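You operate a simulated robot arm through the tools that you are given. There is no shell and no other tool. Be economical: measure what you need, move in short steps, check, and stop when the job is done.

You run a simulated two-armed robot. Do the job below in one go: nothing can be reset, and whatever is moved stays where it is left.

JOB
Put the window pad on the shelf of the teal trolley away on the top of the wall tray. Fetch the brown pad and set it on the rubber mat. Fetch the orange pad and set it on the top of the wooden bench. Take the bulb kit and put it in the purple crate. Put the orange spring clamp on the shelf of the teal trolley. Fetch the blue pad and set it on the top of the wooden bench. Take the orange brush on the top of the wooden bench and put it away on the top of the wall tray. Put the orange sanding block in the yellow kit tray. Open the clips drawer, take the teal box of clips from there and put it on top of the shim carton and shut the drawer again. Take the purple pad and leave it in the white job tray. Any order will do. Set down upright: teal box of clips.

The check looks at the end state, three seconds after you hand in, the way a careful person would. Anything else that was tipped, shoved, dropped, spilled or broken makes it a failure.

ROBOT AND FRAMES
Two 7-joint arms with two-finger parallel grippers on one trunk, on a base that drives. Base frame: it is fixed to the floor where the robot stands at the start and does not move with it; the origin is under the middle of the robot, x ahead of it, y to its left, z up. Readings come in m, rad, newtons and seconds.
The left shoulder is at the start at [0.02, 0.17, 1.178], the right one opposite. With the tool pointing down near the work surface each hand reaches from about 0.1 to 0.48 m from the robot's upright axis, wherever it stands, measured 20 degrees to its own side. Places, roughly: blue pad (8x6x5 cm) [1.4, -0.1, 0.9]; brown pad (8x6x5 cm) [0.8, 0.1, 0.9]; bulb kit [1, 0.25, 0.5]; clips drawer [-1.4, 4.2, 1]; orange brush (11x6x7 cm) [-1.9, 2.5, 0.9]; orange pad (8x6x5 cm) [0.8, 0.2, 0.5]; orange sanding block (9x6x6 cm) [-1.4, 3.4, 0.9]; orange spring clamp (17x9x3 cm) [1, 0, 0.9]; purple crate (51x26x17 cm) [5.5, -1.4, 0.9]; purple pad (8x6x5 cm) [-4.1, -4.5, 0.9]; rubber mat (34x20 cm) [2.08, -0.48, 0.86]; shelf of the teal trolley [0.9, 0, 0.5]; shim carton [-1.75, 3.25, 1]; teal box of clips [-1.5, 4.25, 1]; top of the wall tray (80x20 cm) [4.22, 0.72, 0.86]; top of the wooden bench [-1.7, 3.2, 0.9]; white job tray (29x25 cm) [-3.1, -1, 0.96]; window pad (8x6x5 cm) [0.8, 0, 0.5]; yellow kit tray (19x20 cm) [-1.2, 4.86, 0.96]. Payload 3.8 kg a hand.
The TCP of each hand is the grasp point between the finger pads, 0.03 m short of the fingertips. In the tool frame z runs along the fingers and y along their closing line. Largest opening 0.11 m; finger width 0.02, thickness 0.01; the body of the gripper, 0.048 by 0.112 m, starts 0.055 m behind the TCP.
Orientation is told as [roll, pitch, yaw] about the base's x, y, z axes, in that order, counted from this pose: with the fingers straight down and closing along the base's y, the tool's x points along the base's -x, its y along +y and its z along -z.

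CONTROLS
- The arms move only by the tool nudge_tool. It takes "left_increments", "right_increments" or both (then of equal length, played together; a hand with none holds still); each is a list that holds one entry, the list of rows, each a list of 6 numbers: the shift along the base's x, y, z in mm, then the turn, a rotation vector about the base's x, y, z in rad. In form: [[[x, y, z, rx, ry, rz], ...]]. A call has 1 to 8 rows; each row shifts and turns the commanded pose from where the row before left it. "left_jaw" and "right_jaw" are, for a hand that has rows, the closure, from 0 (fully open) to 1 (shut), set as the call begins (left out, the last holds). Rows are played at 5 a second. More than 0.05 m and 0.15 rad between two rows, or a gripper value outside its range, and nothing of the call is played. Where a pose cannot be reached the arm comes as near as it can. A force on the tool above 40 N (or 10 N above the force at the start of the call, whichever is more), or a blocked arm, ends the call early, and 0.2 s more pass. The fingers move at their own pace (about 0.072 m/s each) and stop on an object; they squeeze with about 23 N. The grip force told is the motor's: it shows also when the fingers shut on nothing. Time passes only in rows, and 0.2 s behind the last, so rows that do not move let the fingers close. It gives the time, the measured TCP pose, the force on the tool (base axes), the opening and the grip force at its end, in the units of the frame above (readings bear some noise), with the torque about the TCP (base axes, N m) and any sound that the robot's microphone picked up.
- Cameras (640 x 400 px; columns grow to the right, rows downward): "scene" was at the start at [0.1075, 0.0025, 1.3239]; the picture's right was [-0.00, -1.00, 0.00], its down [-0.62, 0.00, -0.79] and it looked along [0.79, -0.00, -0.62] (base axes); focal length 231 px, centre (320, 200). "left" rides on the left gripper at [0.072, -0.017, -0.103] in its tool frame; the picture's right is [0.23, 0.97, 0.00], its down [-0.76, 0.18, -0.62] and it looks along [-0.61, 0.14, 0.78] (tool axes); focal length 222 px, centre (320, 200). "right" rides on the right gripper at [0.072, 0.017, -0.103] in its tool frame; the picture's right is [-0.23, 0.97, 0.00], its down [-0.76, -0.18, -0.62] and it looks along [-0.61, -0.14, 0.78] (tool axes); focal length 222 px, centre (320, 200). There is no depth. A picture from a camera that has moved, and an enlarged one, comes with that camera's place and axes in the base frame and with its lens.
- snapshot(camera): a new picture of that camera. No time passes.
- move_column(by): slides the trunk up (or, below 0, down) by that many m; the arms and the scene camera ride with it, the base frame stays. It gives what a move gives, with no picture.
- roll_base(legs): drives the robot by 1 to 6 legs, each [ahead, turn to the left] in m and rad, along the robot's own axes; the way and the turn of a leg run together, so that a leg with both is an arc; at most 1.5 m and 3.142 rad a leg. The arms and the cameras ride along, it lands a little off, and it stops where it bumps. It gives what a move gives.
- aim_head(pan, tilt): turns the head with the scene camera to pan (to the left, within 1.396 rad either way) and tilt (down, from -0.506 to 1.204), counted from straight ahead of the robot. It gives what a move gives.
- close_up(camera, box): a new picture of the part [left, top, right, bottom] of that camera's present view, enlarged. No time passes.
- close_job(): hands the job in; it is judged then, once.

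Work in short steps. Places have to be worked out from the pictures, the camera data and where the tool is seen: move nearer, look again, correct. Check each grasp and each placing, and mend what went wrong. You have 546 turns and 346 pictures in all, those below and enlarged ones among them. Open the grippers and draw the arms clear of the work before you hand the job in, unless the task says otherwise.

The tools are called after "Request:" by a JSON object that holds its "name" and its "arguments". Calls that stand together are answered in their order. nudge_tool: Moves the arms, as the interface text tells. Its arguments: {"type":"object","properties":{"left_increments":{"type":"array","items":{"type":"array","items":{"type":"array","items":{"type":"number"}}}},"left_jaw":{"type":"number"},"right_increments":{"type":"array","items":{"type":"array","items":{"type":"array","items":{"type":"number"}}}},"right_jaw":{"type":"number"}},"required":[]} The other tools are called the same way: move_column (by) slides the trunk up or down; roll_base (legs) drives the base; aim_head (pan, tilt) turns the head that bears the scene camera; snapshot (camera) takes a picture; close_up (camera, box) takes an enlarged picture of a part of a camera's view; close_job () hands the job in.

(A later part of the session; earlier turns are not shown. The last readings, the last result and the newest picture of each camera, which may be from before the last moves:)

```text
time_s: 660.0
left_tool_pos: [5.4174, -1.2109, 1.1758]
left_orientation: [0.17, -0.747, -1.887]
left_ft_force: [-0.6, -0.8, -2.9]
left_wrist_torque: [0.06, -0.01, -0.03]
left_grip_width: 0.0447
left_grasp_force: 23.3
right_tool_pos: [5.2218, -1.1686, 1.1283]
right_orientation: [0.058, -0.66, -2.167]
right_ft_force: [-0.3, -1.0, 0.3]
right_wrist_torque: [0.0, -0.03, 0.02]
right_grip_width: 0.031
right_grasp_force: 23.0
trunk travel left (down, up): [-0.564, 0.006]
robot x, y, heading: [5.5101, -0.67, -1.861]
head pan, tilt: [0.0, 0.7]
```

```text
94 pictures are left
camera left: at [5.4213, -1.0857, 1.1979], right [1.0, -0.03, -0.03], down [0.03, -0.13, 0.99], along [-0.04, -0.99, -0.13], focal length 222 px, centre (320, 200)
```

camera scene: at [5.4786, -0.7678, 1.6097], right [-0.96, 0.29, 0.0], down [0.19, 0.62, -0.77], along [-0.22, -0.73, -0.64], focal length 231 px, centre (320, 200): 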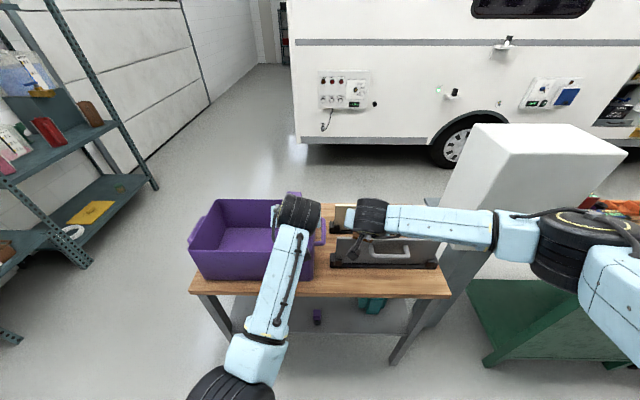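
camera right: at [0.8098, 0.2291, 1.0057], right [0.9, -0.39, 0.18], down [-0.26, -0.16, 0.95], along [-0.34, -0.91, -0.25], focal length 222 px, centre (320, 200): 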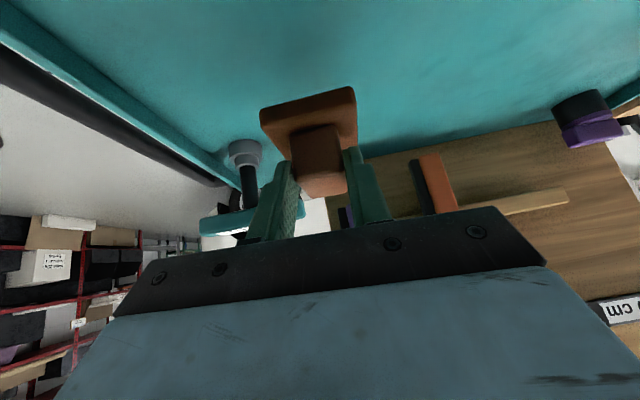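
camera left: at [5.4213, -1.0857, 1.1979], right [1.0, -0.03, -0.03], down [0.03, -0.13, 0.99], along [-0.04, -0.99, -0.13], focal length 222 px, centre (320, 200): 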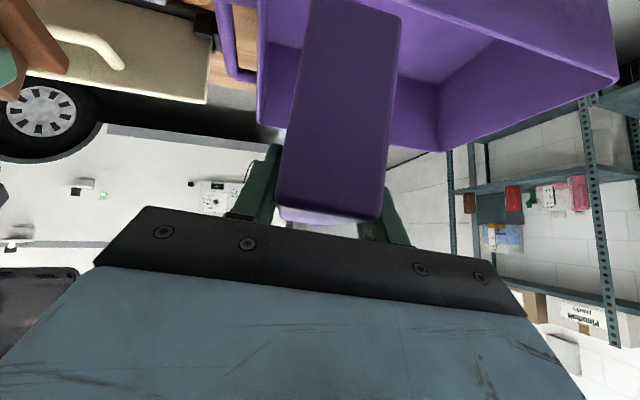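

Crate centre is about (5.53, -1.37). I turn 0.2 left, go forward 0.13, then lower only the left hand into the crate.

Request:
{"name": "roll_base", "arguments": {"legs": [[0, 0.2], [0.12, 0]]}}

Request:
{"name": "snapshot", "arguments": {"camera": "scene"}}

Request:
{"name": "snapshot", "arguments": {"camera": "left"}}

```text
time_s: 661.9
left_tool_pos: [5.5159, -1.3373, 1.1748]
left_orientation: [0.171, -0.749, -1.683]
left_ft_force: [-0.1, 0.1, -1.7]
left_wrist_torque: [0.05, 0.0, 0.01]
left_grip_width: 0.045
left_grasp_force: 22.9
right_tool_pos: [5.3152, -1.3353, 1.1282]
right_orientation: [0.059, -0.662, -1.966]
right_ft_force: [0.8, 0.0, 0.6]
right_wrist_torque: [-0.02, -0.02, -0.02]
right_grip_width: 0.0311
right_grasp_force: 22.9
trunk travel left (down, up): [-0.564, 0.006]
robot x, y, heading: [5.4949, -0.787, -1.665]
head pan, tilt: [0.0, 0.7]
```

```text
93 pictures are left
camera scene: at [5.4884, -0.8902, 1.6097], right [-1.0, 0.09, 0.0], down [0.06, 0.64, -0.77], along [-0.07, -0.76, -0.64], focal length 231 px, centre (320, 200)
```

scene: 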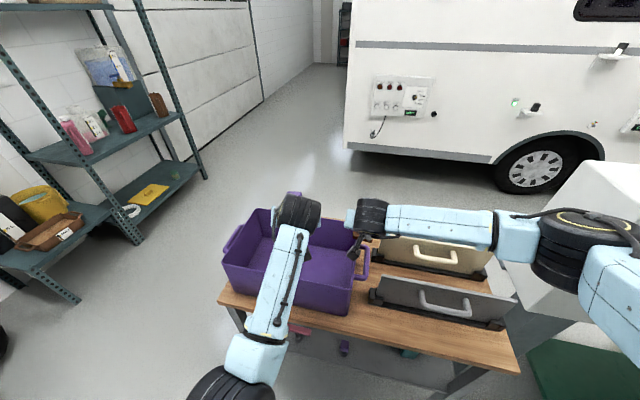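

```text
92 pictures are left
camera left: at [5.4953, -1.2134, 1.1982], right [0.99, 0.17, -0.03], down [0.06, -0.13, 0.99], along [0.16, -0.98, -0.13], focal length 222 px, centre (320, 200)
```

left: 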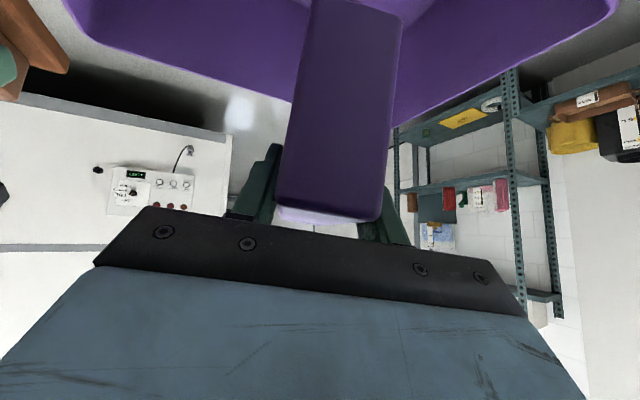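

Centred over the crate. To keep the hand's camera off the rim I bring the tool more upright (tilting the kit's far end down), then lower.

Request:
{"name": "nudge_tool", "arguments": {"left_increments": [[[0, 0, 0, 0.112, -0.01, 0], [0, 0, 0, 0.112, -0.01, 0], [0, 0, 0, 0.112, -0.01, 0], [0, 0, 0, 0.112, -0.01, 0], [0, 0, -35, 0, 0, 0], [0, 0, -35, 0, 0, 0], [0, 0, -35, 0, 0, 0]]]}}

Request:
{"name": "snapshot", "arguments": {"camera": "left"}}

Request:
{"name": "snapshot", "arguments": {"camera": "scene"}}

```text
time_s: 663.5
left_tool_pos: [5.539, -1.345, 1.0655]
left_orientation: [0.189, -0.3, -1.661]
left_ft_force: [0.7, -0.2, -1.9]
left_wrist_torque: [0.04, -0.01, 0.0]
left_grip_width: 0.0446
left_grasp_force: 23.1
right_tool_pos: [5.3168, -1.3353, 1.1283]
right_orientation: [0.058, -0.661, -1.967]
right_ft_force: [-0.5, -0.4, -0.3]
right_wrist_torque: [-0.02, 0.02, 0.0]
right_grip_width: 0.031
right_grasp_force: 23.3
trunk travel left (down, up): [-0.564, 0.006]
robot x, y, heading: [5.4959, -0.7852, -1.668]
head pan, tilt: [0.0, 0.7]
```

```text
91 pictures are left
camera left: at [5.5131, -1.2436, 1.1388], right [0.98, 0.18, 0.11], down [0.01, -0.54, 0.84], along [0.21, -0.82, -0.53], focal length 222 px, centre (320, 200)
```

left: 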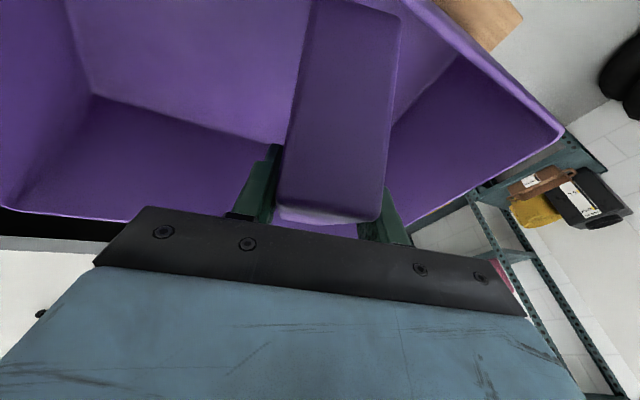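

```text
90 pictures are left
camera scene: at [5.4881, -0.8908, 1.6096], right [-1.0, 0.09, 0.0], down [0.06, 0.64, -0.76], along [-0.07, -0.76, -0.64], focal length 231 px, centre (320, 200)
```

scene: 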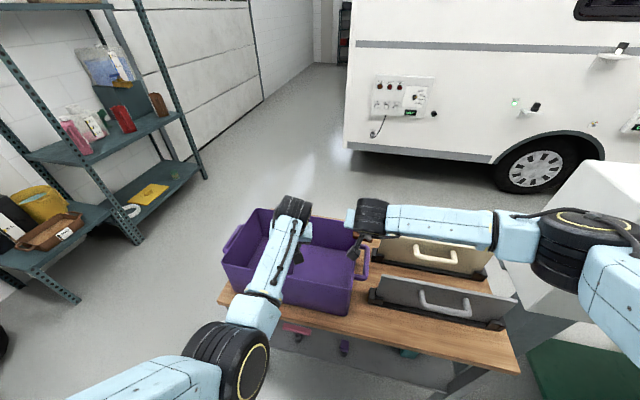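

Request:
{"name": "nudge_tool", "arguments": {"left_increments": [[[-4, 5, -25, 0, 0, 0], [-4, 5, -25, 0, 0, 0], [-4, 0, -20, 0, 0, 0], [0, 0, -10, 0, 0, 0]]]}}

Request:
{"name": "snapshot", "arguments": {"camera": "left"}}

```text
time_s: 664.5
left_tool_pos: [5.5182, -1.3228, 0.9776]
left_orientation: [0.181, -0.279, -1.675]
left_ft_force: [-2.1, -2.3, -2.7]
left_wrist_torque: [-0.21, 0.11, 0.05]
left_grip_width: 0.0448
left_grasp_force: 22.9
right_tool_pos: [5.316, -1.3344, 1.1282]
right_orientation: [0.06, -0.663, -1.967]
right_ft_force: [-1.3, -0.2, -0.5]
right_wrist_torque: [0.03, 0.01, -0.01]
right_grip_width: 0.0311
right_grasp_force: 22.9
trunk travel left (down, up): [-0.564, 0.006]
robot x, y, heading: [5.4971, -0.7859, -1.668]
head pan, tilt: [0.0, 0.7]
```

```text
89 pictures are left
camera left: at [5.4935, -1.2213, 1.0516], right [0.98, 0.16, 0.11], down [0.0, -0.56, 0.83], along [0.2, -0.81, -0.55], focal length 222 px, centre (320, 200)
```

left: 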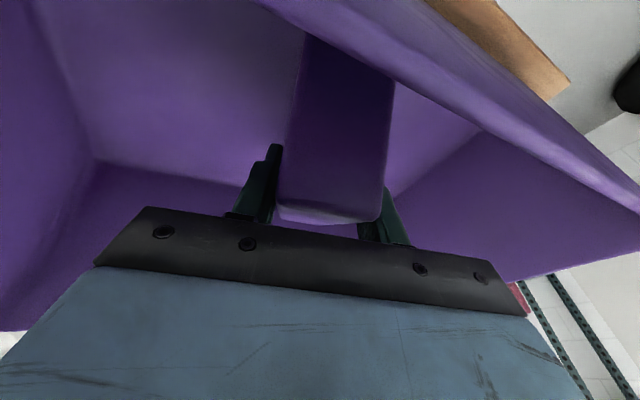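

Request:
{"name": "nudge_tool", "arguments": {"left_increments": [[[0, -12, 0, 0, 0, 0], [0, 0, -8, 0, 0, 0], [0, 0, -6, 0, 0, 0]]]}}

```text
time_s: 665.3
left_tool_pos: [5.5168, -1.3418, 0.9745]
left_orientation: [0.174, -0.299, -1.67]
left_ft_force: [3.0, 5.4, 14.2]
left_wrist_torque: [-0.31, -0.25, 0.14]
left_grip_width: 0.0444
left_grasp_force: 23.0
right_tool_pos: [5.317, -1.3331, 1.1284]
right_orientation: [0.058, -0.663, -1.967]
right_ft_force: [-0.6, -0.4, -0.8]
right_wrist_torque: [0.0, -0.01, -0.01]
right_grip_width: 0.0312
right_grasp_force: 22.8
trunk travel left (down, up): [-0.564, 0.006]
robot x, y, heading: [5.4998, -0.7897, -1.665]
head pan, tilt: [0.0, 0.7]
```

The kit touches the crate's floor (14 N). I open and rise.

Request:
{"name": "nudge_tool", "arguments": {"left_increments": [[[0, 0, 0, 0, 0, 0], [0, 0, 0, 0, 0, 0], [0, 0, 0, 0, 0, 0], [0, 0, 30, 0, 0, 0], [0, 0, 40, 0, 0, 0], [0, 0, 40, 0, 0, 0], [0, 0, 40, 0, 0, 0]]], "left_jaw": 0.3}}

Request:
{"name": "snapshot", "arguments": {"camera": "left"}}

Request:
{"name": "close_up", "arguments": {"camera": "scene", "box": [200, 180, 400, 320]}}

```text
time_s: 667.1
left_tool_pos: [5.5503, -1.3446, 1.1082]
left_orientation: [0.23, -0.285, -1.658]
left_ft_force: [0.0, 0.3, 0.4]
left_wrist_torque: [0.02, 0.05, -0.01]
left_grip_width: 0.0769
left_grasp_force: 0.0
right_tool_pos: [5.3159, -1.3336, 1.1272]
right_orientation: [0.06, -0.662, -1.967]
right_ft_force: [-0.3, -0.6, -1.2]
right_wrist_torque: [-0.02, -0.01, 0.0]
right_grip_width: 0.0311
right_grasp_force: 22.9
trunk travel left (down, up): [-0.564, 0.006]
robot x, y, heading: [5.5006, -0.7882, -1.664]
head pan, tilt: [0.0, 0.7]
stopped in row 7 (left hand): the arm was blocked; the commanded pose is now the measured one
```

```text
88 pictures are left
camera left: at [5.5177, -1.2442, 1.1812], right [0.97, 0.2, 0.15], down [-0.02, -0.55, 0.84], along [0.25, -0.81, -0.53], focal length 222 px, centre (320, 200)
```

left: 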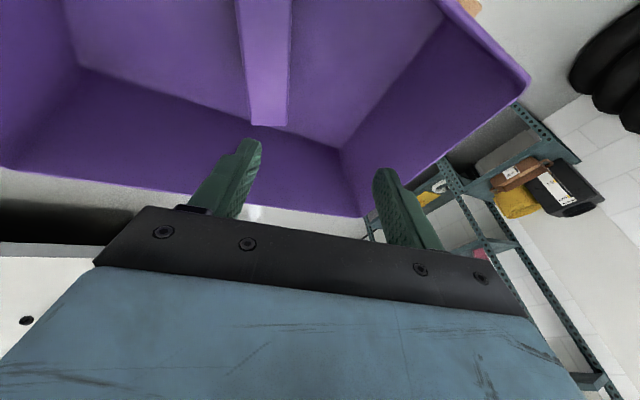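

```text
2.86 times, centred on (300, 250) of scene
camera zoom: at [5.4886, -0.8906, 1.6096], right [-1.0, 0.09, 0.0], down [0.06, 0.64, -0.76], along [-0.07, -0.76, -0.64], focal length 660 px, centre (377, 57)
```

zoom: 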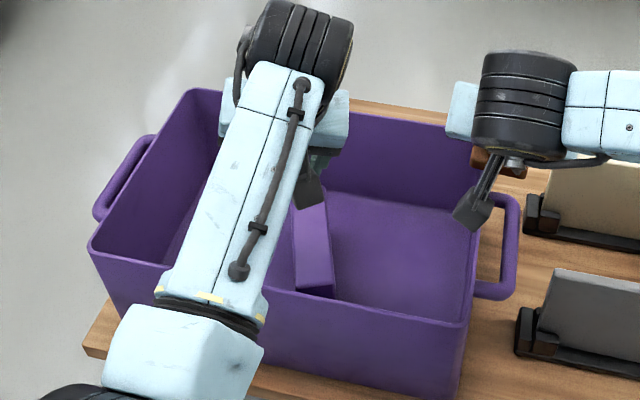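

The kit is in the crate. With the brown pad in the right hand I go round the table's far end to the bench's right side; first to the corner, then I look.

Request:
{"name": "roll_base", "arguments": {"legs": [[-0.35, 0], [0, 0.886], [1.08, 0], [0, -1.255]]}}

Request:
{"name": "aim_head", "arguments": {"pan": -0.3, "tilt": 0.35}}

Request:
{"name": "snapshot", "arguments": {"camera": "scene"}}

```text
time_s: 680.0
left_tool_pos: [6.1335, -1.7342, 1.1094]
left_orientation: [0.231, -0.287, -2.042]
left_ft_force: [-0.5, -0.2, 0.3]
left_wrist_torque: [0.0, 0.0, -0.03]
left_grip_width: 0.0769
left_grasp_force: 0.1
right_tool_pos: [5.9229, -1.6394, 1.1275]
right_orientation: [0.061, -0.661, -2.349]
right_ft_force: [-0.1, 0.0, -1.2]
right_wrist_torque: [-0.01, 0.01, 0.0]
right_grip_width: 0.0312
right_grasp_force: 23.3
trunk travel left (down, up): [-0.564, 0.006]
robot x, y, heading: [6.2923, -1.1989, -2.048]
head pan, tilt: [0.0, 0.7]
```

```text
time_s: 680.8
left_tool_pos: [6.1342, -1.7341, 1.1086]
left_orientation: [0.23, -0.284, -2.04]
left_ft_force: [-1.2, -0.6, 0.0]
left_wrist_torque: [-0.02, -0.04, 0.0]
left_grip_width: 0.0772
left_grasp_force: 0.2
right_tool_pos: [5.9218, -1.6387, 1.1285]
right_orientation: [0.06, -0.663, -2.349]
right_ft_force: [0.2, -0.1, -0.3]
right_wrist_torque: [-0.02, -0.04, 0.04]
right_grip_width: 0.031
right_grasp_force: 22.8
trunk travel left (down, up): [-0.564, 0.006]
robot x, y, heading: [6.2943, -1.1998, -2.047]
head pan, tilt: [-0.3, 0.351]
```

```text
86 pictures are left
camera scene: at [6.2199, -1.282, 1.641], right [-0.71, 0.7, 0.0], down [0.24, 0.25, -0.94], along [-0.66, -0.67, -0.34], focal length 231 px, centre (320, 200)
```

scene: 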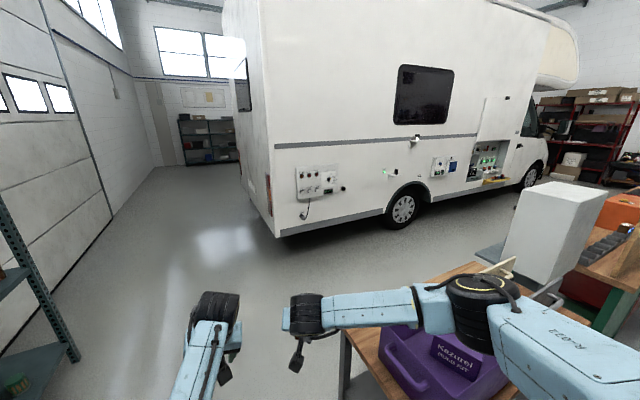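

The way is clear. I drive on round the table and along the bench's right side.

Request:
{"name": "roll_base", "arguments": {"legs": [[1.45, 0], [0, -1.292], [1.3, 0], [0.5, 0], [0, -0.235], [1.3, 0]]}}

Request:
{"name": "aim_head", "arguments": {"pan": -0.6, "tilt": 0.45}}

Request:
{"name": "snapshot", "arguments": {"camera": "scene"}}

```text
time_s: 706.9
left_tool_pos: [2.1478, -1.4037, 1.1088]
left_orientation: [0.228, -0.286, 2.702]
left_ft_force: [-0.7, -0.2, -0.5]
left_wrist_torque: [0.0, -0.01, -0.03]
left_grip_width: 0.077
left_grasp_force: 0.2
right_tool_pos: [2.2375, -1.1888, 1.1273]
right_orientation: [0.059, -0.662, 2.394]
right_ft_force: [-0.2, -0.2, -0.4]
right_wrist_torque: [0.0, -0.02, 0.0]
right_grip_width: 0.0307
right_grasp_force: 22.8
trunk travel left (down, up): [-0.564, 0.006]
robot x, y, heading: [2.6886, -1.5493, 2.693]
head pan, tilt: [-0.3, 0.351]
```

```text
time_s: 707.7
left_tool_pos: [2.1478, -1.4041, 1.1086]
left_orientation: [0.231, -0.283, 2.702]
left_ft_force: [0.7, 1.0, -0.9]
left_wrist_torque: [0.0, -0.02, 0.01]
left_grip_width: 0.0769
left_grasp_force: 0.1
right_tool_pos: [2.2373, -1.1891, 1.1279]
right_orientation: [0.061, -0.66, 2.395]
right_ft_force: [-0.6, 0.1, 0.0]
right_wrist_torque: [-0.02, 0.0, 0.01]
right_grip_width: 0.0312
right_grasp_force: 22.9
trunk travel left (down, up): [-0.564, 0.006]
robot x, y, heading: [2.6908, -1.5459, 2.695]
head pan, tilt: [-0.6, 0.45]
```

```text
85 pictures are left
camera scene: at [2.6234, -1.4566, 1.6319], right [0.86, 0.5, 0.0], down [0.22, -0.38, -0.9], along [-0.45, 0.78, -0.43], focal length 231 px, centre (320, 200)
```

scene: 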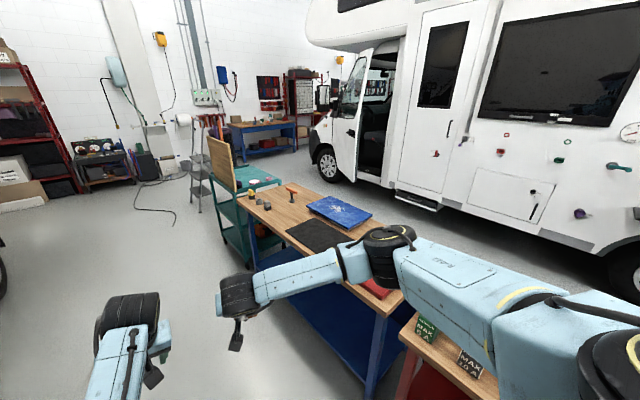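

I zoom in on the mat area and, for safety, on the left camper's door.

Request:
{"name": "close_up", "arguments": {"camera": "scene", "box": [220, 150, 420, 275]}}

Request:
{"name": "close_up", "arguments": {"camera": "scene", "box": [290, 20, 510, 220]}}

```text
3.20 times, centred on (320, 212) of scene
camera zoom: at [2.6234, -1.4566, 1.6319], right [0.86, 0.5, 0.0], down [0.22, -0.38, -0.9], along [-0.45, 0.78, -0.43], focal length 739 px, centre (320, 160)
```

zoom: 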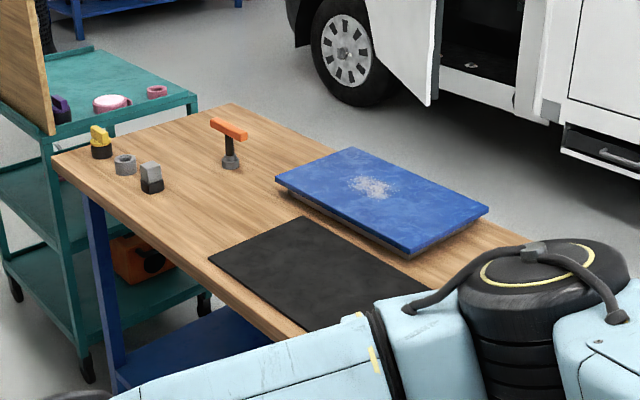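

```text
2.00 times, centred on (400, 120) of scene
camera zoom: at [2.6234, -1.4566, 1.6319], right [0.86, 0.5, 0.0], down [0.22, -0.38, -0.9], along [-0.45, 0.78, -0.43], focal length 462 px, centre (160, 360)
```

zoom: 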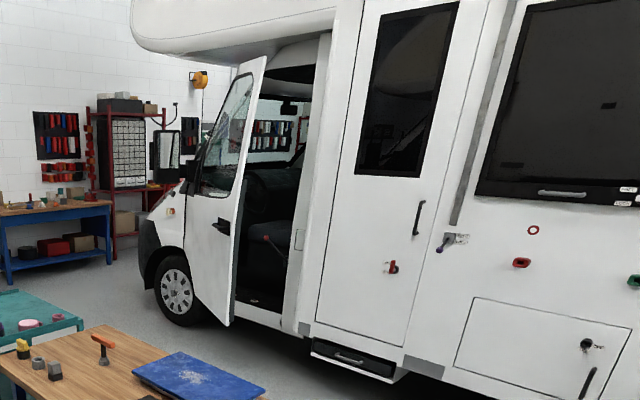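

The mat's centre is near (2.05, -0.48). I drive to stand opposite it on this side and face the bench.

Request:
{"name": "roll_base", "arguments": {"legs": [[0, 0.075], [1.1, 0], [0, -1.57]]}}

Request:
{"name": "aim_head", "arguments": {"pan": 0, "tilt": 0.6}}

Request:
{"name": "snapshot", "arguments": {"camera": "scene"}}

```text
time_s: 717.6
left_tool_pos: [1.7623, -0.5998, 1.1083]
left_orientation: [0.23, -0.286, 1.217]
left_ft_force: [-0.4, 0.3, 0.9]
left_wrist_torque: [-0.02, -0.01, 0.03]
left_grip_width: 0.0769
left_grasp_force: 0.0
right_tool_pos: [1.9845, -0.6699, 1.1275]
right_orientation: [0.058, -0.662, 0.909]
right_ft_force: [0.0, -0.5, -0.7]
right_wrist_torque: [0.0, 0.02, -0.01]
right_grip_width: 0.0309
right_grasp_force: 22.7
trunk travel left (down, up): [-0.564, 0.006]
robot x, y, heading: [1.6666, -1.1512, 1.21]
head pan, tilt: [-0.6, 0.45]
```

```text
time_s: 718.6
left_tool_pos: [1.7625, -0.6, 1.1088]
left_orientation: [0.232, -0.285, 1.217]
left_ft_force: [-0.8, -0.1, 0.0]
left_wrist_torque: [0.04, -0.01, -0.03]
left_grip_width: 0.0772
left_grasp_force: 0.0
right_tool_pos: [1.9854, -0.6706, 1.1284]
right_orientation: [0.059, -0.662, 0.911]
right_ft_force: [-0.3, -0.6, -0.8]
right_wrist_torque: [0.01, 0.02, -0.01]
right_grip_width: 0.0308
right_grasp_force: 22.9
trunk travel left (down, up): [-0.564, 0.006]
robot x, y, heading: [1.6627, -1.1495, 1.205]
head pan, tilt: [0.0, 0.6]
```

```text
82 pictures are left
camera scene: at [1.7049, -1.0456, 1.6183], right [0.94, -0.35, 0.0], down [-0.2, -0.53, -0.83], along [0.29, 0.77, -0.56], focal length 231 px, centre (320, 200)
```

scene: 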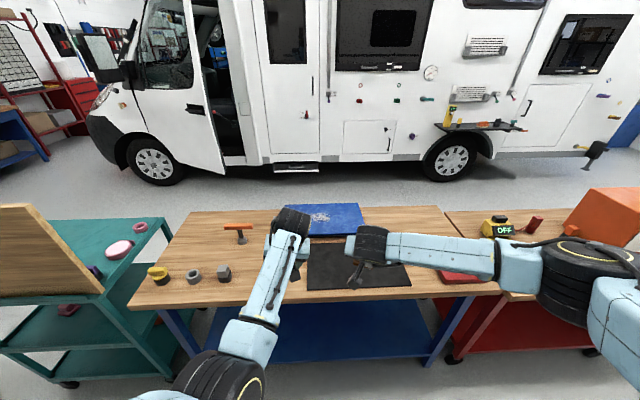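

I drive 0.18 m forward so the pad is above the mat.

Request:
{"name": "roll_base", "arguments": {"legs": [[0.18, 0]]}}

Request:
{"name": "move_column", "arguments": {"by": -0.13}}

Request:
{"name": "snapshot", "arguments": {"camera": "right"}}

Request:
{"name": "snapshot", "arguments": {"camera": "scene"}}

```text
time_s: 720.1
left_tool_pos: [1.8268, -0.4328, 1.1079]
left_orientation: [0.231, -0.284, 1.217]
left_ft_force: [0.7, 0.4, 0.1]
left_wrist_torque: [-0.02, 0.03, 0.0]
left_grip_width: 0.077
left_grasp_force: 0.1
right_tool_pos: [2.0477, -0.5018, 1.127]
right_orientation: [0.059, -0.659, 0.908]
right_ft_force: [-0.3, -0.2, -0.4]
right_wrist_torque: [-0.05, 0.0, 0.01]
right_grip_width: 0.0311
right_grasp_force: 23.2
trunk travel left (down, up): [-0.564, 0.006]
robot x, y, heading: [1.73, -0.9836, 1.211]
head pan, tilt: [0.0, 0.6]
```

```text
time_s: 721.7
left_tool_pos: [1.8249, -0.4338, 0.9787]
left_orientation: [0.232, -0.284, 1.218]
left_ft_force: [0.5, -0.3, 0.2]
left_wrist_torque: [-0.02, -0.04, 0.0]
left_grip_width: 0.077
left_grasp_force: 0.2
right_tool_pos: [2.0476, -0.5013, 0.997]
right_orientation: [0.06, -0.663, 0.909]
right_ft_force: [-0.5, 0.2, -0.6]
right_wrist_torque: [0.0, 0.01, 0.03]
right_grip_width: 0.0311
right_grasp_force: 22.7
trunk travel left (down, up): [-0.434, 0.136]
robot x, y, heading: [1.7299, -0.9808, 1.216]
head pan, tilt: [0.0, 0.6]
```

```text
81 pictures are left
camera right: at [1.9649, -0.5911, 1.0358], right [-0.68, 0.71, 0.19], down [0.31, 0.05, 0.95], along [0.67, 0.7, -0.25], focal length 222 px, centre (320, 200)
```

right: 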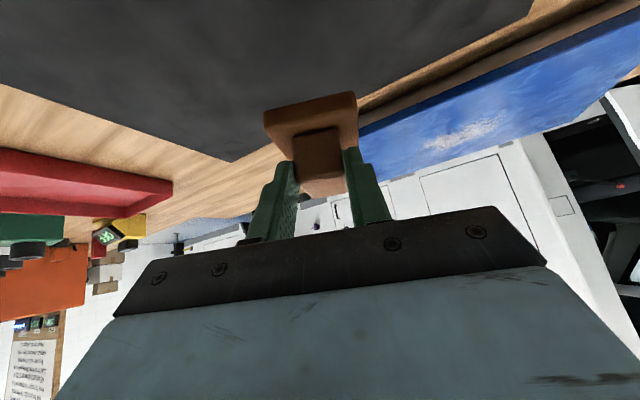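

```text
80 pictures are left
camera scene: at [1.7676, -0.8778, 1.4884], right [0.94, -0.35, 0.0], down [-0.2, -0.53, -0.83], along [0.29, 0.77, -0.56], focal length 231 px, centre (320, 200)
```

scene: 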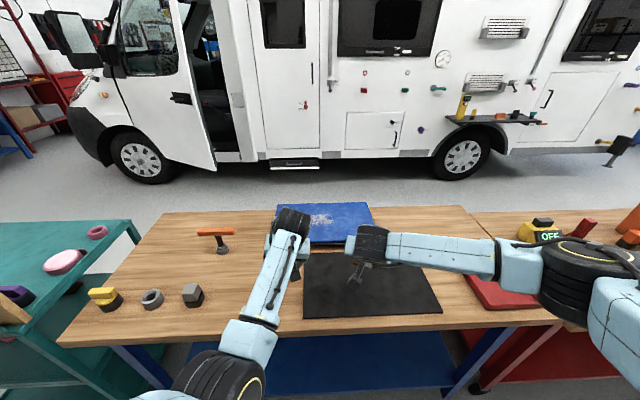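

The pad is over the mat, slightly beyond its centre. I shift 1.5 cm back and lower.

Request:
{"name": "nudge_tool", "arguments": {"right_increments": [[[-5, -14, -20, 0, 0, 0], [0, 0, -25, 0, 0, 0], [0, 0, -20, 0, 0, 0], [0, 0, -6, 0, 0, 0]]]}}

Request:
{"name": "nudge_tool", "arguments": {"right_increments": [[[0, 0, -4, 0, 0, 0], [0, 0, -4, 0, 0, 0]]]}}

```text
time_s: 722.7
left_tool_pos: [1.8252, -0.4321, 0.9783]
left_orientation: [0.229, -0.285, 1.218]
left_ft_force: [0.3, 0.0, 0.3]
left_wrist_torque: [-0.05, 0.0, -0.01]
left_grip_width: 0.077
left_grasp_force: 0.0
right_tool_pos: [2.0428, -0.5169, 0.9263]
right_orientation: [0.058, -0.661, 0.911]
right_ft_force: [-0.2, -0.8, -1.6]
right_wrist_torque: [-0.04, 0.02, 0.01]
right_grip_width: 0.0314
right_grasp_force: 23.6
trunk travel left (down, up): [-0.434, 0.136]
robot x, y, heading: [1.7291, -0.9823, 1.21]
head pan, tilt: [0.0, 0.6]
```

```text
time_s: 723.3
left_tool_pos: [1.8258, -0.4332, 0.9784]
left_orientation: [0.231, -0.285, 1.218]
left_ft_force: [0.5, 0.3, -0.1]
left_wrist_torque: [0.01, -0.01, -0.06]
left_grip_width: 0.0769
left_grasp_force: 0.1
right_tool_pos: [2.0422, -0.5157, 0.9184]
right_orientation: [0.06, -0.662, 0.912]
right_ft_force: [0.4, 0.0, -1.1]
right_wrist_torque: [-0.04, 0.01, 0.02]
right_grip_width: 0.031
right_grasp_force: 23.0
trunk travel left (down, up): [-0.434, 0.136]
robot x, y, heading: [1.7305, -0.983, 1.21]
head pan, tilt: [0.0, 0.6]
```

Request:
{"name": "nudge_tool", "arguments": {"right_increments": [[[0, 0, -4, 0, 0, 0], [0, 0, -4, 0, 0, 0]]]}}

Request:
{"name": "snapshot", "arguments": {"camera": "right"}}

```text
time_s: 723.9
left_tool_pos: [1.8251, -0.4338, 0.98]
left_orientation: [0.23, -0.287, 1.218]
left_ft_force: [0.4, -0.5, -0.5]
left_wrist_torque: [0.02, -0.03, 0.01]
left_grip_width: 0.0771
left_grasp_force: 0.1
right_tool_pos: [2.0412, -0.516, 0.913]
right_orientation: [0.063, -0.667, 0.908]
right_ft_force: [-2.1, -3.6, 16.6]
right_wrist_torque: [0.01, -0.69, -0.08]
right_grip_width: 0.0313
right_grasp_force: 22.9
trunk travel left (down, up): [-0.434, 0.136]
robot x, y, heading: [1.7295, -0.9806, 1.215]
head pan, tilt: [0.0, 0.6]
```

```text
79 pictures are left
camera right: at [1.9589, -0.6047, 0.9515], right [-0.68, 0.71, 0.19], down [0.31, 0.04, 0.95], along [0.67, 0.7, -0.24], focal length 222 px, centre (320, 200)
```

right: 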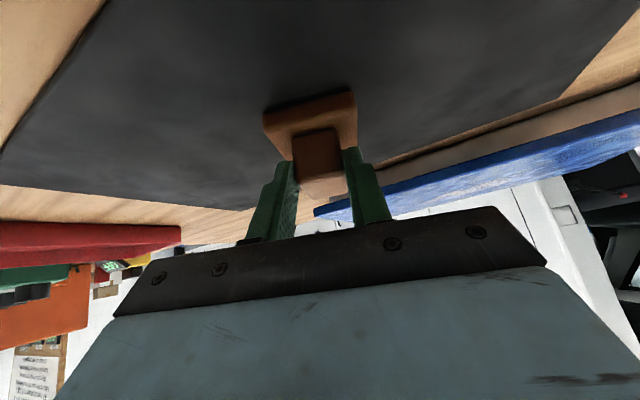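

The brown pad rests on the mat. I open and withdraw along the tool axis.

Request:
{"name": "nudge_tool", "arguments": {"right_increments": [[[0, 0, 0, 0, 0, 0], [0, 0, 0, 0, 0, 0], [0, 0, 0, 0, 0, 0], [-10, -13, 20, 0, 0, 0], [-12, -15, 25, 0, 0, 0], [-12, -15, 30, 0, 0, 0], [0, 0, 40, 0, 0, 0]]], "right_jaw": 0}}

Request:
{"name": "snapshot", "arguments": {"camera": "right"}}

```text
time_s: 725.5
left_tool_pos: [1.826, -0.433, 0.98]
left_orientation: [0.229, -0.285, 1.218]
left_ft_force: [0.8, -0.4, 0.5]
left_wrist_torque: [-0.02, 0.01, 0.0]
left_grip_width: 0.0771
left_grasp_force: 0.1
right_tool_pos: [2.0089, -0.5604, 1.0268]
right_orientation: [0.059, -0.661, 0.909]
right_ft_force: [1.1, -0.1, 0.4]
right_wrist_torque: [0.0, 0.02, -0.01]
right_grip_width: 0.11
right_grasp_force: 0.1
trunk travel left (down, up): [-0.434, 0.136]
robot x, y, heading: [1.7311, -0.9833, 1.213]
head pan, tilt: [0.0, 0.6]
```

```text
78 pictures are left
camera right: at [1.9262, -0.6492, 1.0646], right [-0.68, 0.71, 0.18], down [0.31, 0.05, 0.95], along [0.67, 0.7, -0.25], focal length 222 px, centre (320, 200)
```

right: 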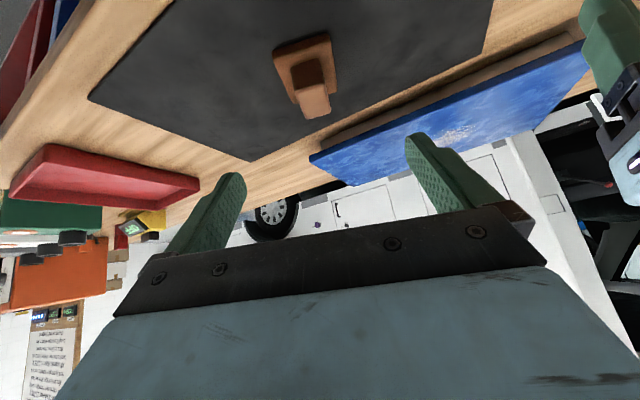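

The brown pad is on the mat. The trolley's shelf is open on this (right) side too, and the window pad is nearer from here, so I fetch it from this side with the left arm.

Request:
{"name": "roll_base", "arguments": {"legs": [[-0.15, 0], [0, 1.8], [1.06, 0], [0, -1.725]]}}

Request:
{"name": "aim_head", "arguments": {"pan": 0, "tilt": 0.6}}

Request:
{"name": "snapshot", "arguments": {"camera": "scene"}}

```text
time_s: 740.5
left_tool_pos: [0.6643, -0.454, 0.9781]
left_orientation: [0.231, -0.284, 1.323]
left_ft_force: [0.5, -0.8, -0.5]
left_wrist_torque: [-0.02, 0.01, 0.0]
left_grip_width: 0.0773
left_grasp_force: 0.1
right_tool_pos: [0.8596, -0.5629, 1.0267]
right_orientation: [0.06, -0.662, 1.013]
right_ft_force: [0.0, 0.8, -0.4]
right_wrist_torque: [0.01, -0.01, 0.01]
right_grip_width: 0.11
right_grasp_force: 0.1
trunk travel left (down, up): [-0.434, 0.136]
robot x, y, heading: [0.6249, -1.0101, 1.317]
head pan, tilt: [0.0, 0.6]
```

```text
time_s: 741.0
left_tool_pos: [0.6653, -0.4547, 0.9777]
left_orientation: [0.233, -0.283, 1.323]
left_ft_force: [-0.7, 0.2, -0.8]
left_wrist_torque: [-0.02, -0.02, -0.01]
left_grip_width: 0.0771
left_grasp_force: 0.0
right_tool_pos: [0.8601, -0.5629, 1.0279]
right_orientation: [0.06, -0.661, 1.014]
right_ft_force: [0.8, 0.3, -0.6]
right_wrist_torque: [0.0, 0.0, -0.04]
right_grip_width: 0.1101
right_grasp_force: 0.0
trunk travel left (down, up): [-0.434, 0.136]
robot x, y, heading: [0.6238, -1.0122, 1.316]
head pan, tilt: [0.0, 0.6]
```

```text
77 pictures are left
camera scene: at [0.6542, -0.9039, 1.4883], right [0.97, -0.25, 0.0], down [-0.14, -0.55, -0.83], along [0.21, 0.8, -0.56], focal length 231 px, centre (320, 200)
```

scene: 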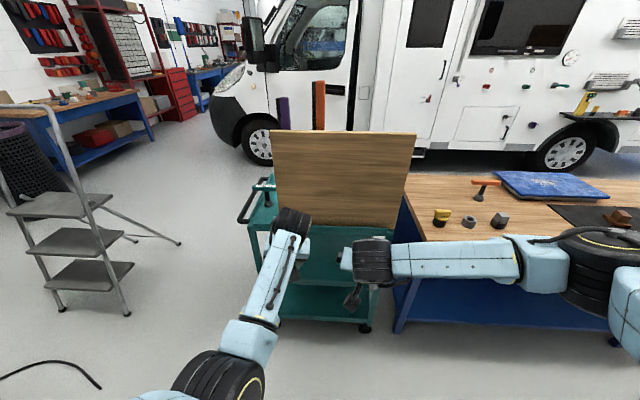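

I first draw the right hand well back, then lower the trunk and tilt the left tool forward for the shelf.

Request:
{"name": "nudge_tool", "arguments": {"right_increments": [[[5, -40, 0, 0, 0, 0], [5, -40, 0, 0, 0, 0], [5, -40, 0, 0, 0, 0], [10, -40, 0, 0, 0, 0], [10, -40, 0, 0, 0, 0], [10, -40, 0, 0, 0, 0]]]}}

Request:
{"name": "move_column", "arguments": {"by": -0.37}}

Request:
{"name": "nudge_tool", "arguments": {"left_increments": [[[20, -6, 0, 0.1, 0, 0], [20, -6, 0, 0.12, 0, 0], [0, 0, 0, 0.12, 0, 0], [0, 0, 0, 0.12, 0, 0]]]}}

Request:
{"name": "snapshot", "arguments": {"camera": "left"}}

Request:
{"name": "snapshot", "arguments": {"camera": "scene"}}

```text
time_s: 742.5
left_tool_pos: [0.662, -0.4521, 0.9765]
left_orientation: [0.229, -0.281, 1.324]
left_ft_force: [0.0, 0.0, -0.5]
left_wrist_torque: [0.0, -0.05, 0.03]
left_grip_width: 0.0767
left_grasp_force: 0.1
right_tool_pos: [0.9021, -0.779, 1.0026]
right_orientation: [0.059, -0.663, 1.017]
right_ft_force: [-0.5, 0.2, -0.1]
right_wrist_torque: [0.0, 0.0, -0.01]
right_grip_width: 0.1101
right_grasp_force: 0.0
right hand out of reach, approached as far as the arm can: row 5, 6
trunk travel left (down, up): [-0.434, 0.136]
robot x, y, heading: [0.6206, -1.0159, 1.32]
head pan, tilt: [0.0, 0.6]
```

```text
time_s: 746.0
left_tool_pos: [0.6646, -0.4547, 0.6078]
left_orientation: [0.232, -0.286, 1.324]
left_ft_force: [0.8, 0.2, 0.7]
left_wrist_torque: [-0.03, 0.03, -0.03]
left_grip_width: 0.077
left_grasp_force: 0.1
right_tool_pos: [0.9035, -0.7808, 0.6325]
right_orientation: [0.059, -0.662, 1.013]
right_ft_force: [0.1, -0.1, 0.1]
right_wrist_torque: [0.04, 0.02, 0.02]
right_grip_width: 0.1101
right_grasp_force: 0.0
trunk travel left (down, up): [-0.064, 0.506]
robot x, y, heading: [0.6291, -1.0142, 1.318]
head pan, tilt: [0.0, 0.6]
```

```text
time_s: 747.0
left_tool_pos: [0.7067, -0.4696, 0.6077]
left_orientation: [0.375, -0.728, 1.251]
left_ft_force: [-0.1, 0.3, -0.6]
left_wrist_torque: [-0.02, 0.01, -0.01]
left_grip_width: 0.0769
left_grasp_force: 0.0
right_tool_pos: [0.903, -0.7814, 0.6317]
right_orientation: [0.056, -0.662, 1.016]
right_ft_force: [-0.9, 0.8, -0.8]
right_wrist_torque: [0.01, 0.0, 0.02]
right_grip_width: 0.1099
right_grasp_force: 0.1
trunk travel left (down, up): [-0.064, 0.506]
robot x, y, heading: [0.6268, -1.0121, 1.321]
head pan, tilt: [0.0, 0.6]
```

```text
76 pictures are left
camera left: at [0.7221, -0.593, 0.627], right [-0.99, -0.1, 0.12], down [0.1, 0.11, 0.99], along [-0.11, 0.99, -0.1], focal length 222 px, centre (320, 200)
```

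left: 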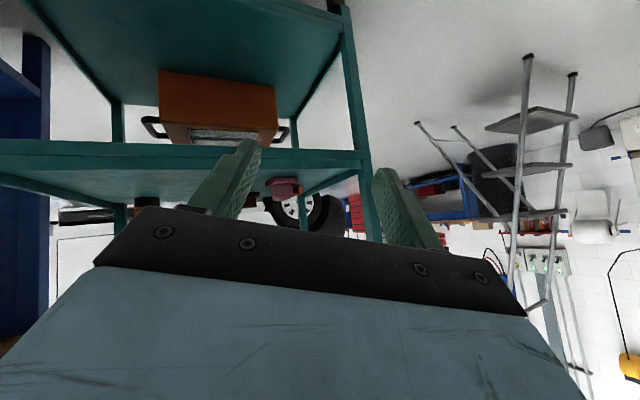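

```text
75 pictures are left
camera scene: at [0.6541, -0.9038, 1.1183], right [0.97, -0.25, 0.0], down [-0.14, -0.55, -0.83], along [0.21, 0.8, -0.56], focal length 231 px, centre (320, 200)
```

scene: 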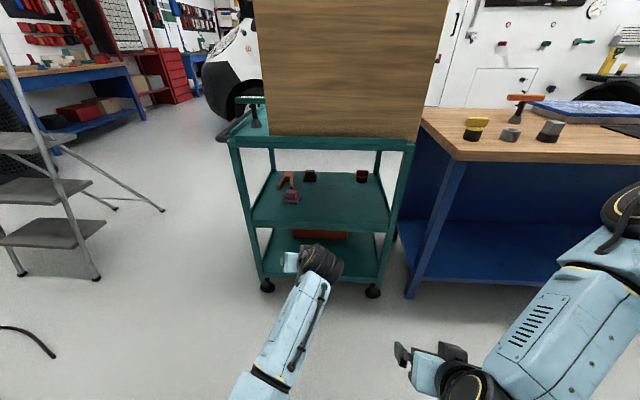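

The pink window pad is clear at (0.752, 0.005). I shift the left hand 7 cm left, open it, and drive in 0.33 m.

Request:
{"name": "nudge_tool", "arguments": {"left_increments": [[[-25, 0, 5, 0, -0.03, 0], [-25, 0, 5, 0, -0.03, 0], [-20, 0, 5, 0, -0.03, 0]]], "left_jaw": 0}}

Request:
{"name": "roll_base", "arguments": {"legs": [[0.33, 0]]}}

Request:
{"name": "snapshot", "arguments": {"camera": "left"}}

Request:
{"name": "snapshot", "arguments": {"camera": "scene"}}

```text
time_s: 747.8
left_tool_pos: [0.6345, -0.4671, 0.6233]
left_orientation: [0.262, -0.752, 1.329]
left_ft_force: [-0.5, -0.2, -0.1]
left_wrist_torque: [0.01, -0.03, 0.03]
left_grip_width: 0.1098
left_grasp_force: 0.0
right_tool_pos: [0.9036, -0.78, 0.6327]
right_orientation: [0.058, -0.663, 1.014]
right_ft_force: [0.0, 0.2, 0.1]
right_wrist_torque: [-0.03, -0.01, 0.03]
right_grip_width: 0.11
right_grasp_force: 0.1
trunk travel left (down, up): [-0.064, 0.506]
robot x, y, heading: [0.6293, -1.0153, 1.316]
head pan, tilt: [0.0, 0.6]
```

```text
time_s: 750.0
left_tool_pos: [0.7173, -0.1488, 0.6228]
left_orientation: [0.259, -0.751, 1.329]
left_ft_force: [-0.2, -1.1, 0.0]
left_wrist_torque: [0.0, -0.01, 0.01]
left_grip_width: 0.1099
left_grasp_force: 0.0
right_tool_pos: [0.9864, -0.4633, 0.6316]
right_orientation: [0.059, -0.662, 1.014]
right_ft_force: [0.1, 0.4, -0.1]
right_wrist_torque: [0.02, 0.02, 0.04]
right_grip_width: 0.1097
right_grasp_force: 0.1
trunk travel left (down, up): [-0.064, 0.506]
robot x, y, heading: [0.7064, -0.6991, 1.315]
head pan, tilt: [0.0, 0.6]
```

```text
74 pictures are left
camera left: at [0.7312, -0.2732, 0.6436], right [-0.99, -0.1, 0.03], down [0.02, 0.11, 0.99], along [-0.1, 0.99, -0.11], focal length 222 px, centre (320, 200)
```

left: 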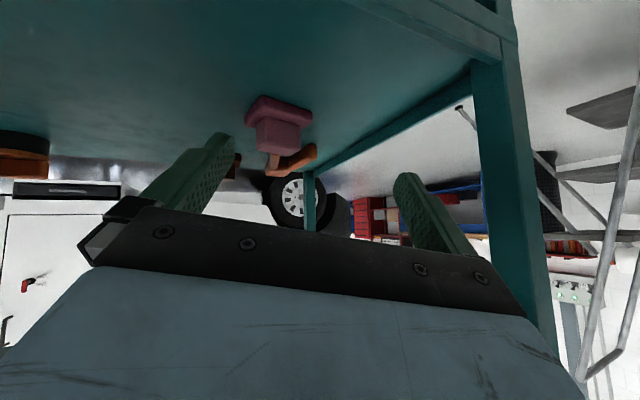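

```text
73 pictures are left
camera scene: at [0.7368, -0.5858, 1.1183], right [0.97, -0.25, 0.0], down [-0.14, -0.55, -0.82], along [0.21, 0.8, -0.57], focal length 231 px, centre (320, 200)
```

scene: 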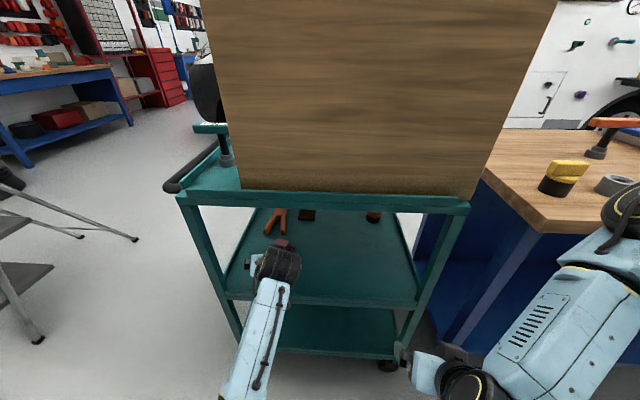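

Request:
{"name": "roll_base", "arguments": {"legs": [[0.11, 0]]}}

Request:
{"name": "snapshot", "arguments": {"camera": "left"}}

```text
time_s: 751.2
left_tool_pos: [0.7438, -0.0432, 0.6236]
left_orientation: [0.262, -0.753, 1.329]
left_ft_force: [-0.2, 0.5, -0.3]
left_wrist_torque: [0.0, -0.02, 0.0]
left_grip_width: 0.1101
left_grasp_force: 0.1
right_tool_pos: [1.0139, -0.3574, 0.6321]
right_orientation: [0.06, -0.66, 1.017]
right_ft_force: [-0.5, -0.2, -0.7]
right_wrist_torque: [-0.01, 0.0, 0.0]
right_grip_width: 0.1099
right_grasp_force: 0.1
trunk travel left (down, up): [-0.064, 0.506]
robot x, y, heading: [0.7356, -0.5882, 1.316]
head pan, tilt: [0.0, 0.6]
```

```text
72 pictures are left
camera left: at [0.7585, -0.1676, 0.6436], right [-0.99, -0.1, 0.03], down [0.02, 0.11, 0.99], along [-0.1, 0.99, -0.11], focal length 222 px, centre (320, 200)
```

left: 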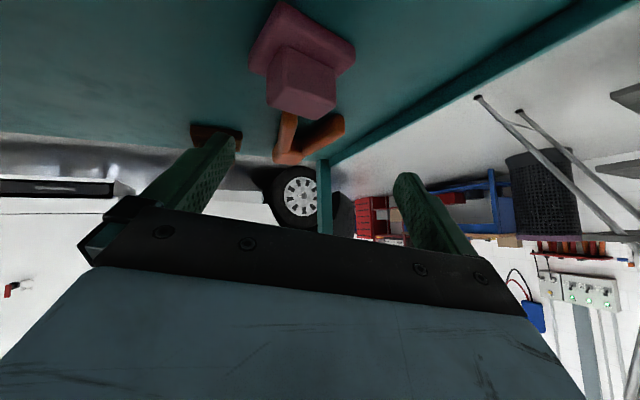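

Request:
{"name": "nudge_tool", "arguments": {"left_increments": [[[3, 12, -24, 0, 0, 0], [3, 12, -24, 0, 0, 0], [1, 8, -18, 0, 0, 0]]]}}

Request:
{"name": "snapshot", "arguments": {"camera": "left"}}

```text
time_s: 752.0
left_tool_pos: [0.7524, -0.0109, 0.5568]
left_orientation: [0.261, -0.752, 1.331]
left_ft_force: [0.1, -0.7, -0.3]
left_wrist_torque: [0.01, 0.02, -0.02]
left_grip_width: 0.11
left_grasp_force: 0.0
right_tool_pos: [1.0138, -0.3563, 0.6333]
right_orientation: [0.061, -0.661, 1.017]
right_ft_force: [0.5, -0.6, 0.6]
right_wrist_torque: [0.0, 0.01, -0.03]
right_grip_width: 0.1102
right_grasp_force: 0.1
trunk travel left (down, up): [-0.064, 0.506]
robot x, y, heading: [0.7365, -0.5869, 1.313]
head pan, tilt: [0.0, 0.6]
```

```text
71 pictures are left
camera left: at [0.7656, -0.1349, 0.5777], right [-0.99, -0.1, 0.03], down [0.02, 0.11, 0.99], along [-0.1, 0.99, -0.11], focal length 222 px, centre (320, 200)
```

left: 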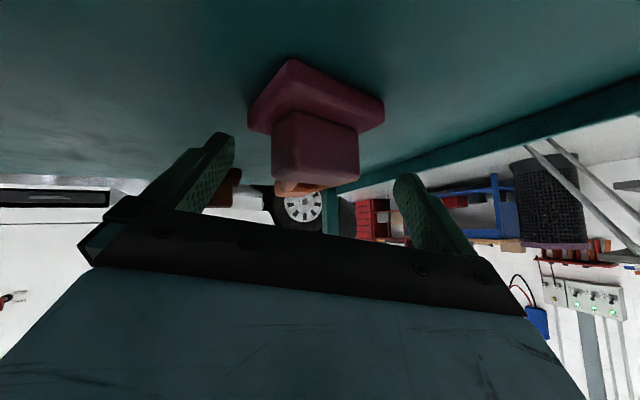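

Request:
{"name": "nudge_tool", "arguments": {"left_increments": [[[0, 4, -5, 0, 0, 0], [0, 0, 0, 0, 0, 0]]]}}

Request:
{"name": "nudge_tool", "arguments": {"left_increments": [[[0, 0, 0, 0, 0, 0], [0, 0, 0, 0, 0, 0], [0, 0, 0, 0, 0, 0], [0, 0, 0, 0, 0, 0], [0, -3, 25, 0, 0, 0], [0, -5, 20, 0, 0, 0]]], "left_jaw": 1}}

Request:
{"name": "snapshot", "arguments": {"camera": "left"}}

```text
time_s: 752.6
left_tool_pos: [0.7524, -0.0064, 0.5523]
left_orientation: [0.259, -0.753, 1.328]
left_ft_force: [-0.1, 0.1, 0.3]
left_wrist_torque: [0.01, 0.01, -0.01]
left_grip_width: 0.1099
left_grasp_force: 0.1
right_tool_pos: [1.0136, -0.358, 0.6318]
right_orientation: [0.061, -0.661, 1.015]
right_ft_force: [-0.3, 0.0, 0.0]
right_wrist_torque: [0.01, 0.04, -0.03]
right_grip_width: 0.11
right_grasp_force: 0.0
trunk travel left (down, up): [-0.064, 0.506]
robot x, y, heading: [0.7373, -0.5898, 1.318]
head pan, tilt: [0.0, 0.6]
```

```text
time_s: 754.0
left_tool_pos: [0.7522, -0.0152, 0.5975]
left_orientation: [0.261, -0.749, 1.328]
left_ft_force: [-0.7, 0.0, -0.2]
left_wrist_torque: [-0.01, -0.01, 0.01]
left_grip_width: 0.0616
left_grasp_force: 23.1
right_tool_pos: [1.0144, -0.3577, 0.6328]
right_orientation: [0.059, -0.661, 1.017]
right_ft_force: [0.0, 0.1, -0.5]
right_wrist_torque: [0.04, 0.0, 0.01]
right_grip_width: 0.1099
right_grasp_force: 0.1
trunk travel left (down, up): [-0.064, 0.506]
robot x, y, heading: [0.7372, -0.5882, 1.319]
head pan, tilt: [0.0, 0.6]
```

```text
70 pictures are left
camera left: at [0.765, -0.1399, 0.6177], right [-0.99, -0.1, 0.03], down [0.02, 0.11, 0.99], along [-0.1, 0.99, -0.11], focal length 222 px, centre (320, 200)
```

left: 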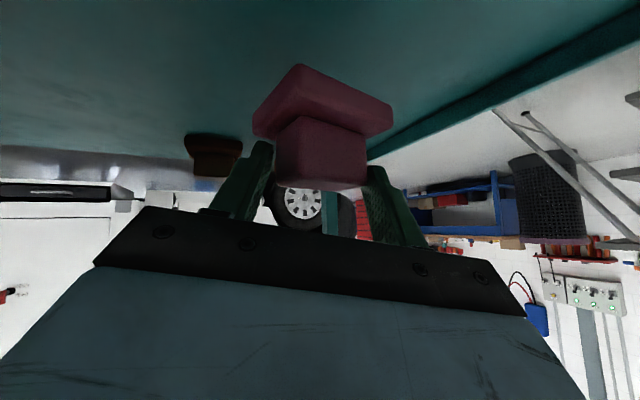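

The window pad is lifted. I back out, raise the trunk, and take the known way round the far table toward the wall tray.

Request:
{"name": "roll_base", "arguments": {"legs": [[-0.43, 0]]}}

Request:
{"name": "move_column", "arguments": {"by": 0.4}}

Request:
{"name": "move_column", "arguments": {"by": 0.1}}

Request:
{"name": "roll_base", "arguments": {"legs": [[0, -1.655], [1.5, 0], [1.5, 0], [0.46, 0], [0, 0.14], [1.5, 0]]}}

Request:
{"name": "snapshot", "arguments": {"camera": "scene"}}

```text
time_s: 756.6
left_tool_pos: [0.6428, -0.4345, 0.5975]
left_orientation: [0.263, -0.752, 1.329]
left_ft_force: [-0.3, -0.2, -0.4]
left_wrist_torque: [-0.01, 0.02, -0.01]
left_grip_width: 0.0614
left_grasp_force: 22.7
right_tool_pos: [0.9046, -0.7768, 0.631]
right_orientation: [0.059, -0.661, 1.015]
right_ft_force: [0.6, -0.8, 0.5]
right_wrist_torque: [0.0, 0.03, 0.01]
right_grip_width: 0.11
right_grasp_force: 0.0
trunk travel left (down, up): [-0.064, 0.506]
robot x, y, heading: [0.6322, -1.0065, 1.315]
head pan, tilt: [0.0, 0.6]
```

```text
time_s: 760.5
left_tool_pos: [0.6428, -0.4342, 0.997]
left_orientation: [0.261, -0.751, 1.329]
left_ft_force: [-0.4, -0.5, -0.5]
left_wrist_torque: [0.0, 0.01, 0.0]
left_grip_width: 0.0608
left_grasp_force: 23.7
right_tool_pos: [0.9065, -0.7765, 1.0332]
right_orientation: [0.058, -0.662, 1.013]
right_ft_force: [1.1, 0.5, 0.8]
right_wrist_torque: [0.02, 0.0, -0.04]
right_grip_width: 0.1101
right_grasp_force: 0.1
trunk travel left (down, up): [-0.464, 0.106]
robot x, y, heading: [0.631, -1.0071, 1.32]
head pan, tilt: [0.0, 0.6]
```

```text
time_s: 761.8
left_tool_pos: [0.6433, -0.4333, 1.0959]
left_orientation: [0.261, -0.753, 1.328]
left_ft_force: [0.1, 0.4, -0.4]
left_wrist_torque: [0.01, 0.0, -0.01]
left_grip_width: 0.0606
left_grasp_force: 23.0
right_tool_pos: [0.9054, -0.7766, 1.1318]
right_orientation: [0.059, -0.662, 1.013]
right_ft_force: [0.4, 0.6, -0.1]
right_wrist_torque: [-0.01, -0.01, -0.03]
right_grip_width: 0.11
right_grasp_force: 0.1
trunk travel left (down, up): [-0.564, 0.006]
robot x, y, heading: [0.6309, -1.0048, 1.316]
head pan, tilt: [0.0, 0.6]
```

```text
time_s: 790.3
left_tool_pos: [5.9215, -2.4511, 1.0972]
left_orientation: [0.263, -0.751, -0.18]
left_ft_force: [0.2, 0.0, -1.3]
left_wrist_torque: [-0.03, -0.02, 0.01]
left_grip_width: 0.0572
left_grasp_force: 23.3
right_tool_pos: [5.5967, -2.7352, 1.1316]
right_orientation: [0.061, -0.662, -0.493]
right_ft_force: [0.4, 0.5, 0.2]
right_wrist_torque: [0.03, 0.01, 0.01]
right_grip_width: 0.1102
right_grasp_force: 0.0
trunk travel left (down, up): [-0.564, 0.006]
robot x, y, heading: [5.35, -2.4736, -0.192]
head pan, tilt: [0.0, 0.6]
```

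```text
69 pictures are left
camera scene: at [5.4554, -2.4907, 1.6183], right [-0.19, -0.98, 0.0], down [-0.55, 0.11, -0.83], along [0.81, -0.16, -0.56], focal length 231 px, centre (320, 200)
```

scene: 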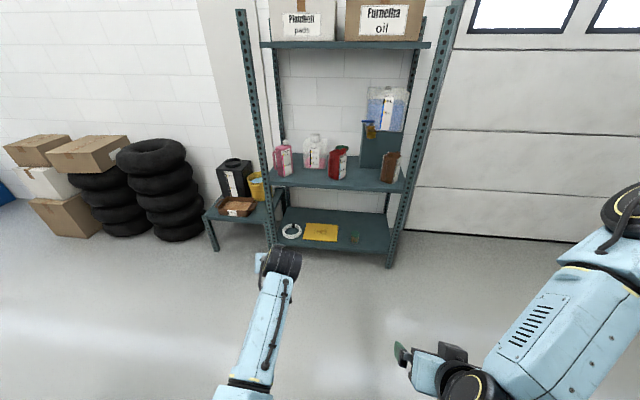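

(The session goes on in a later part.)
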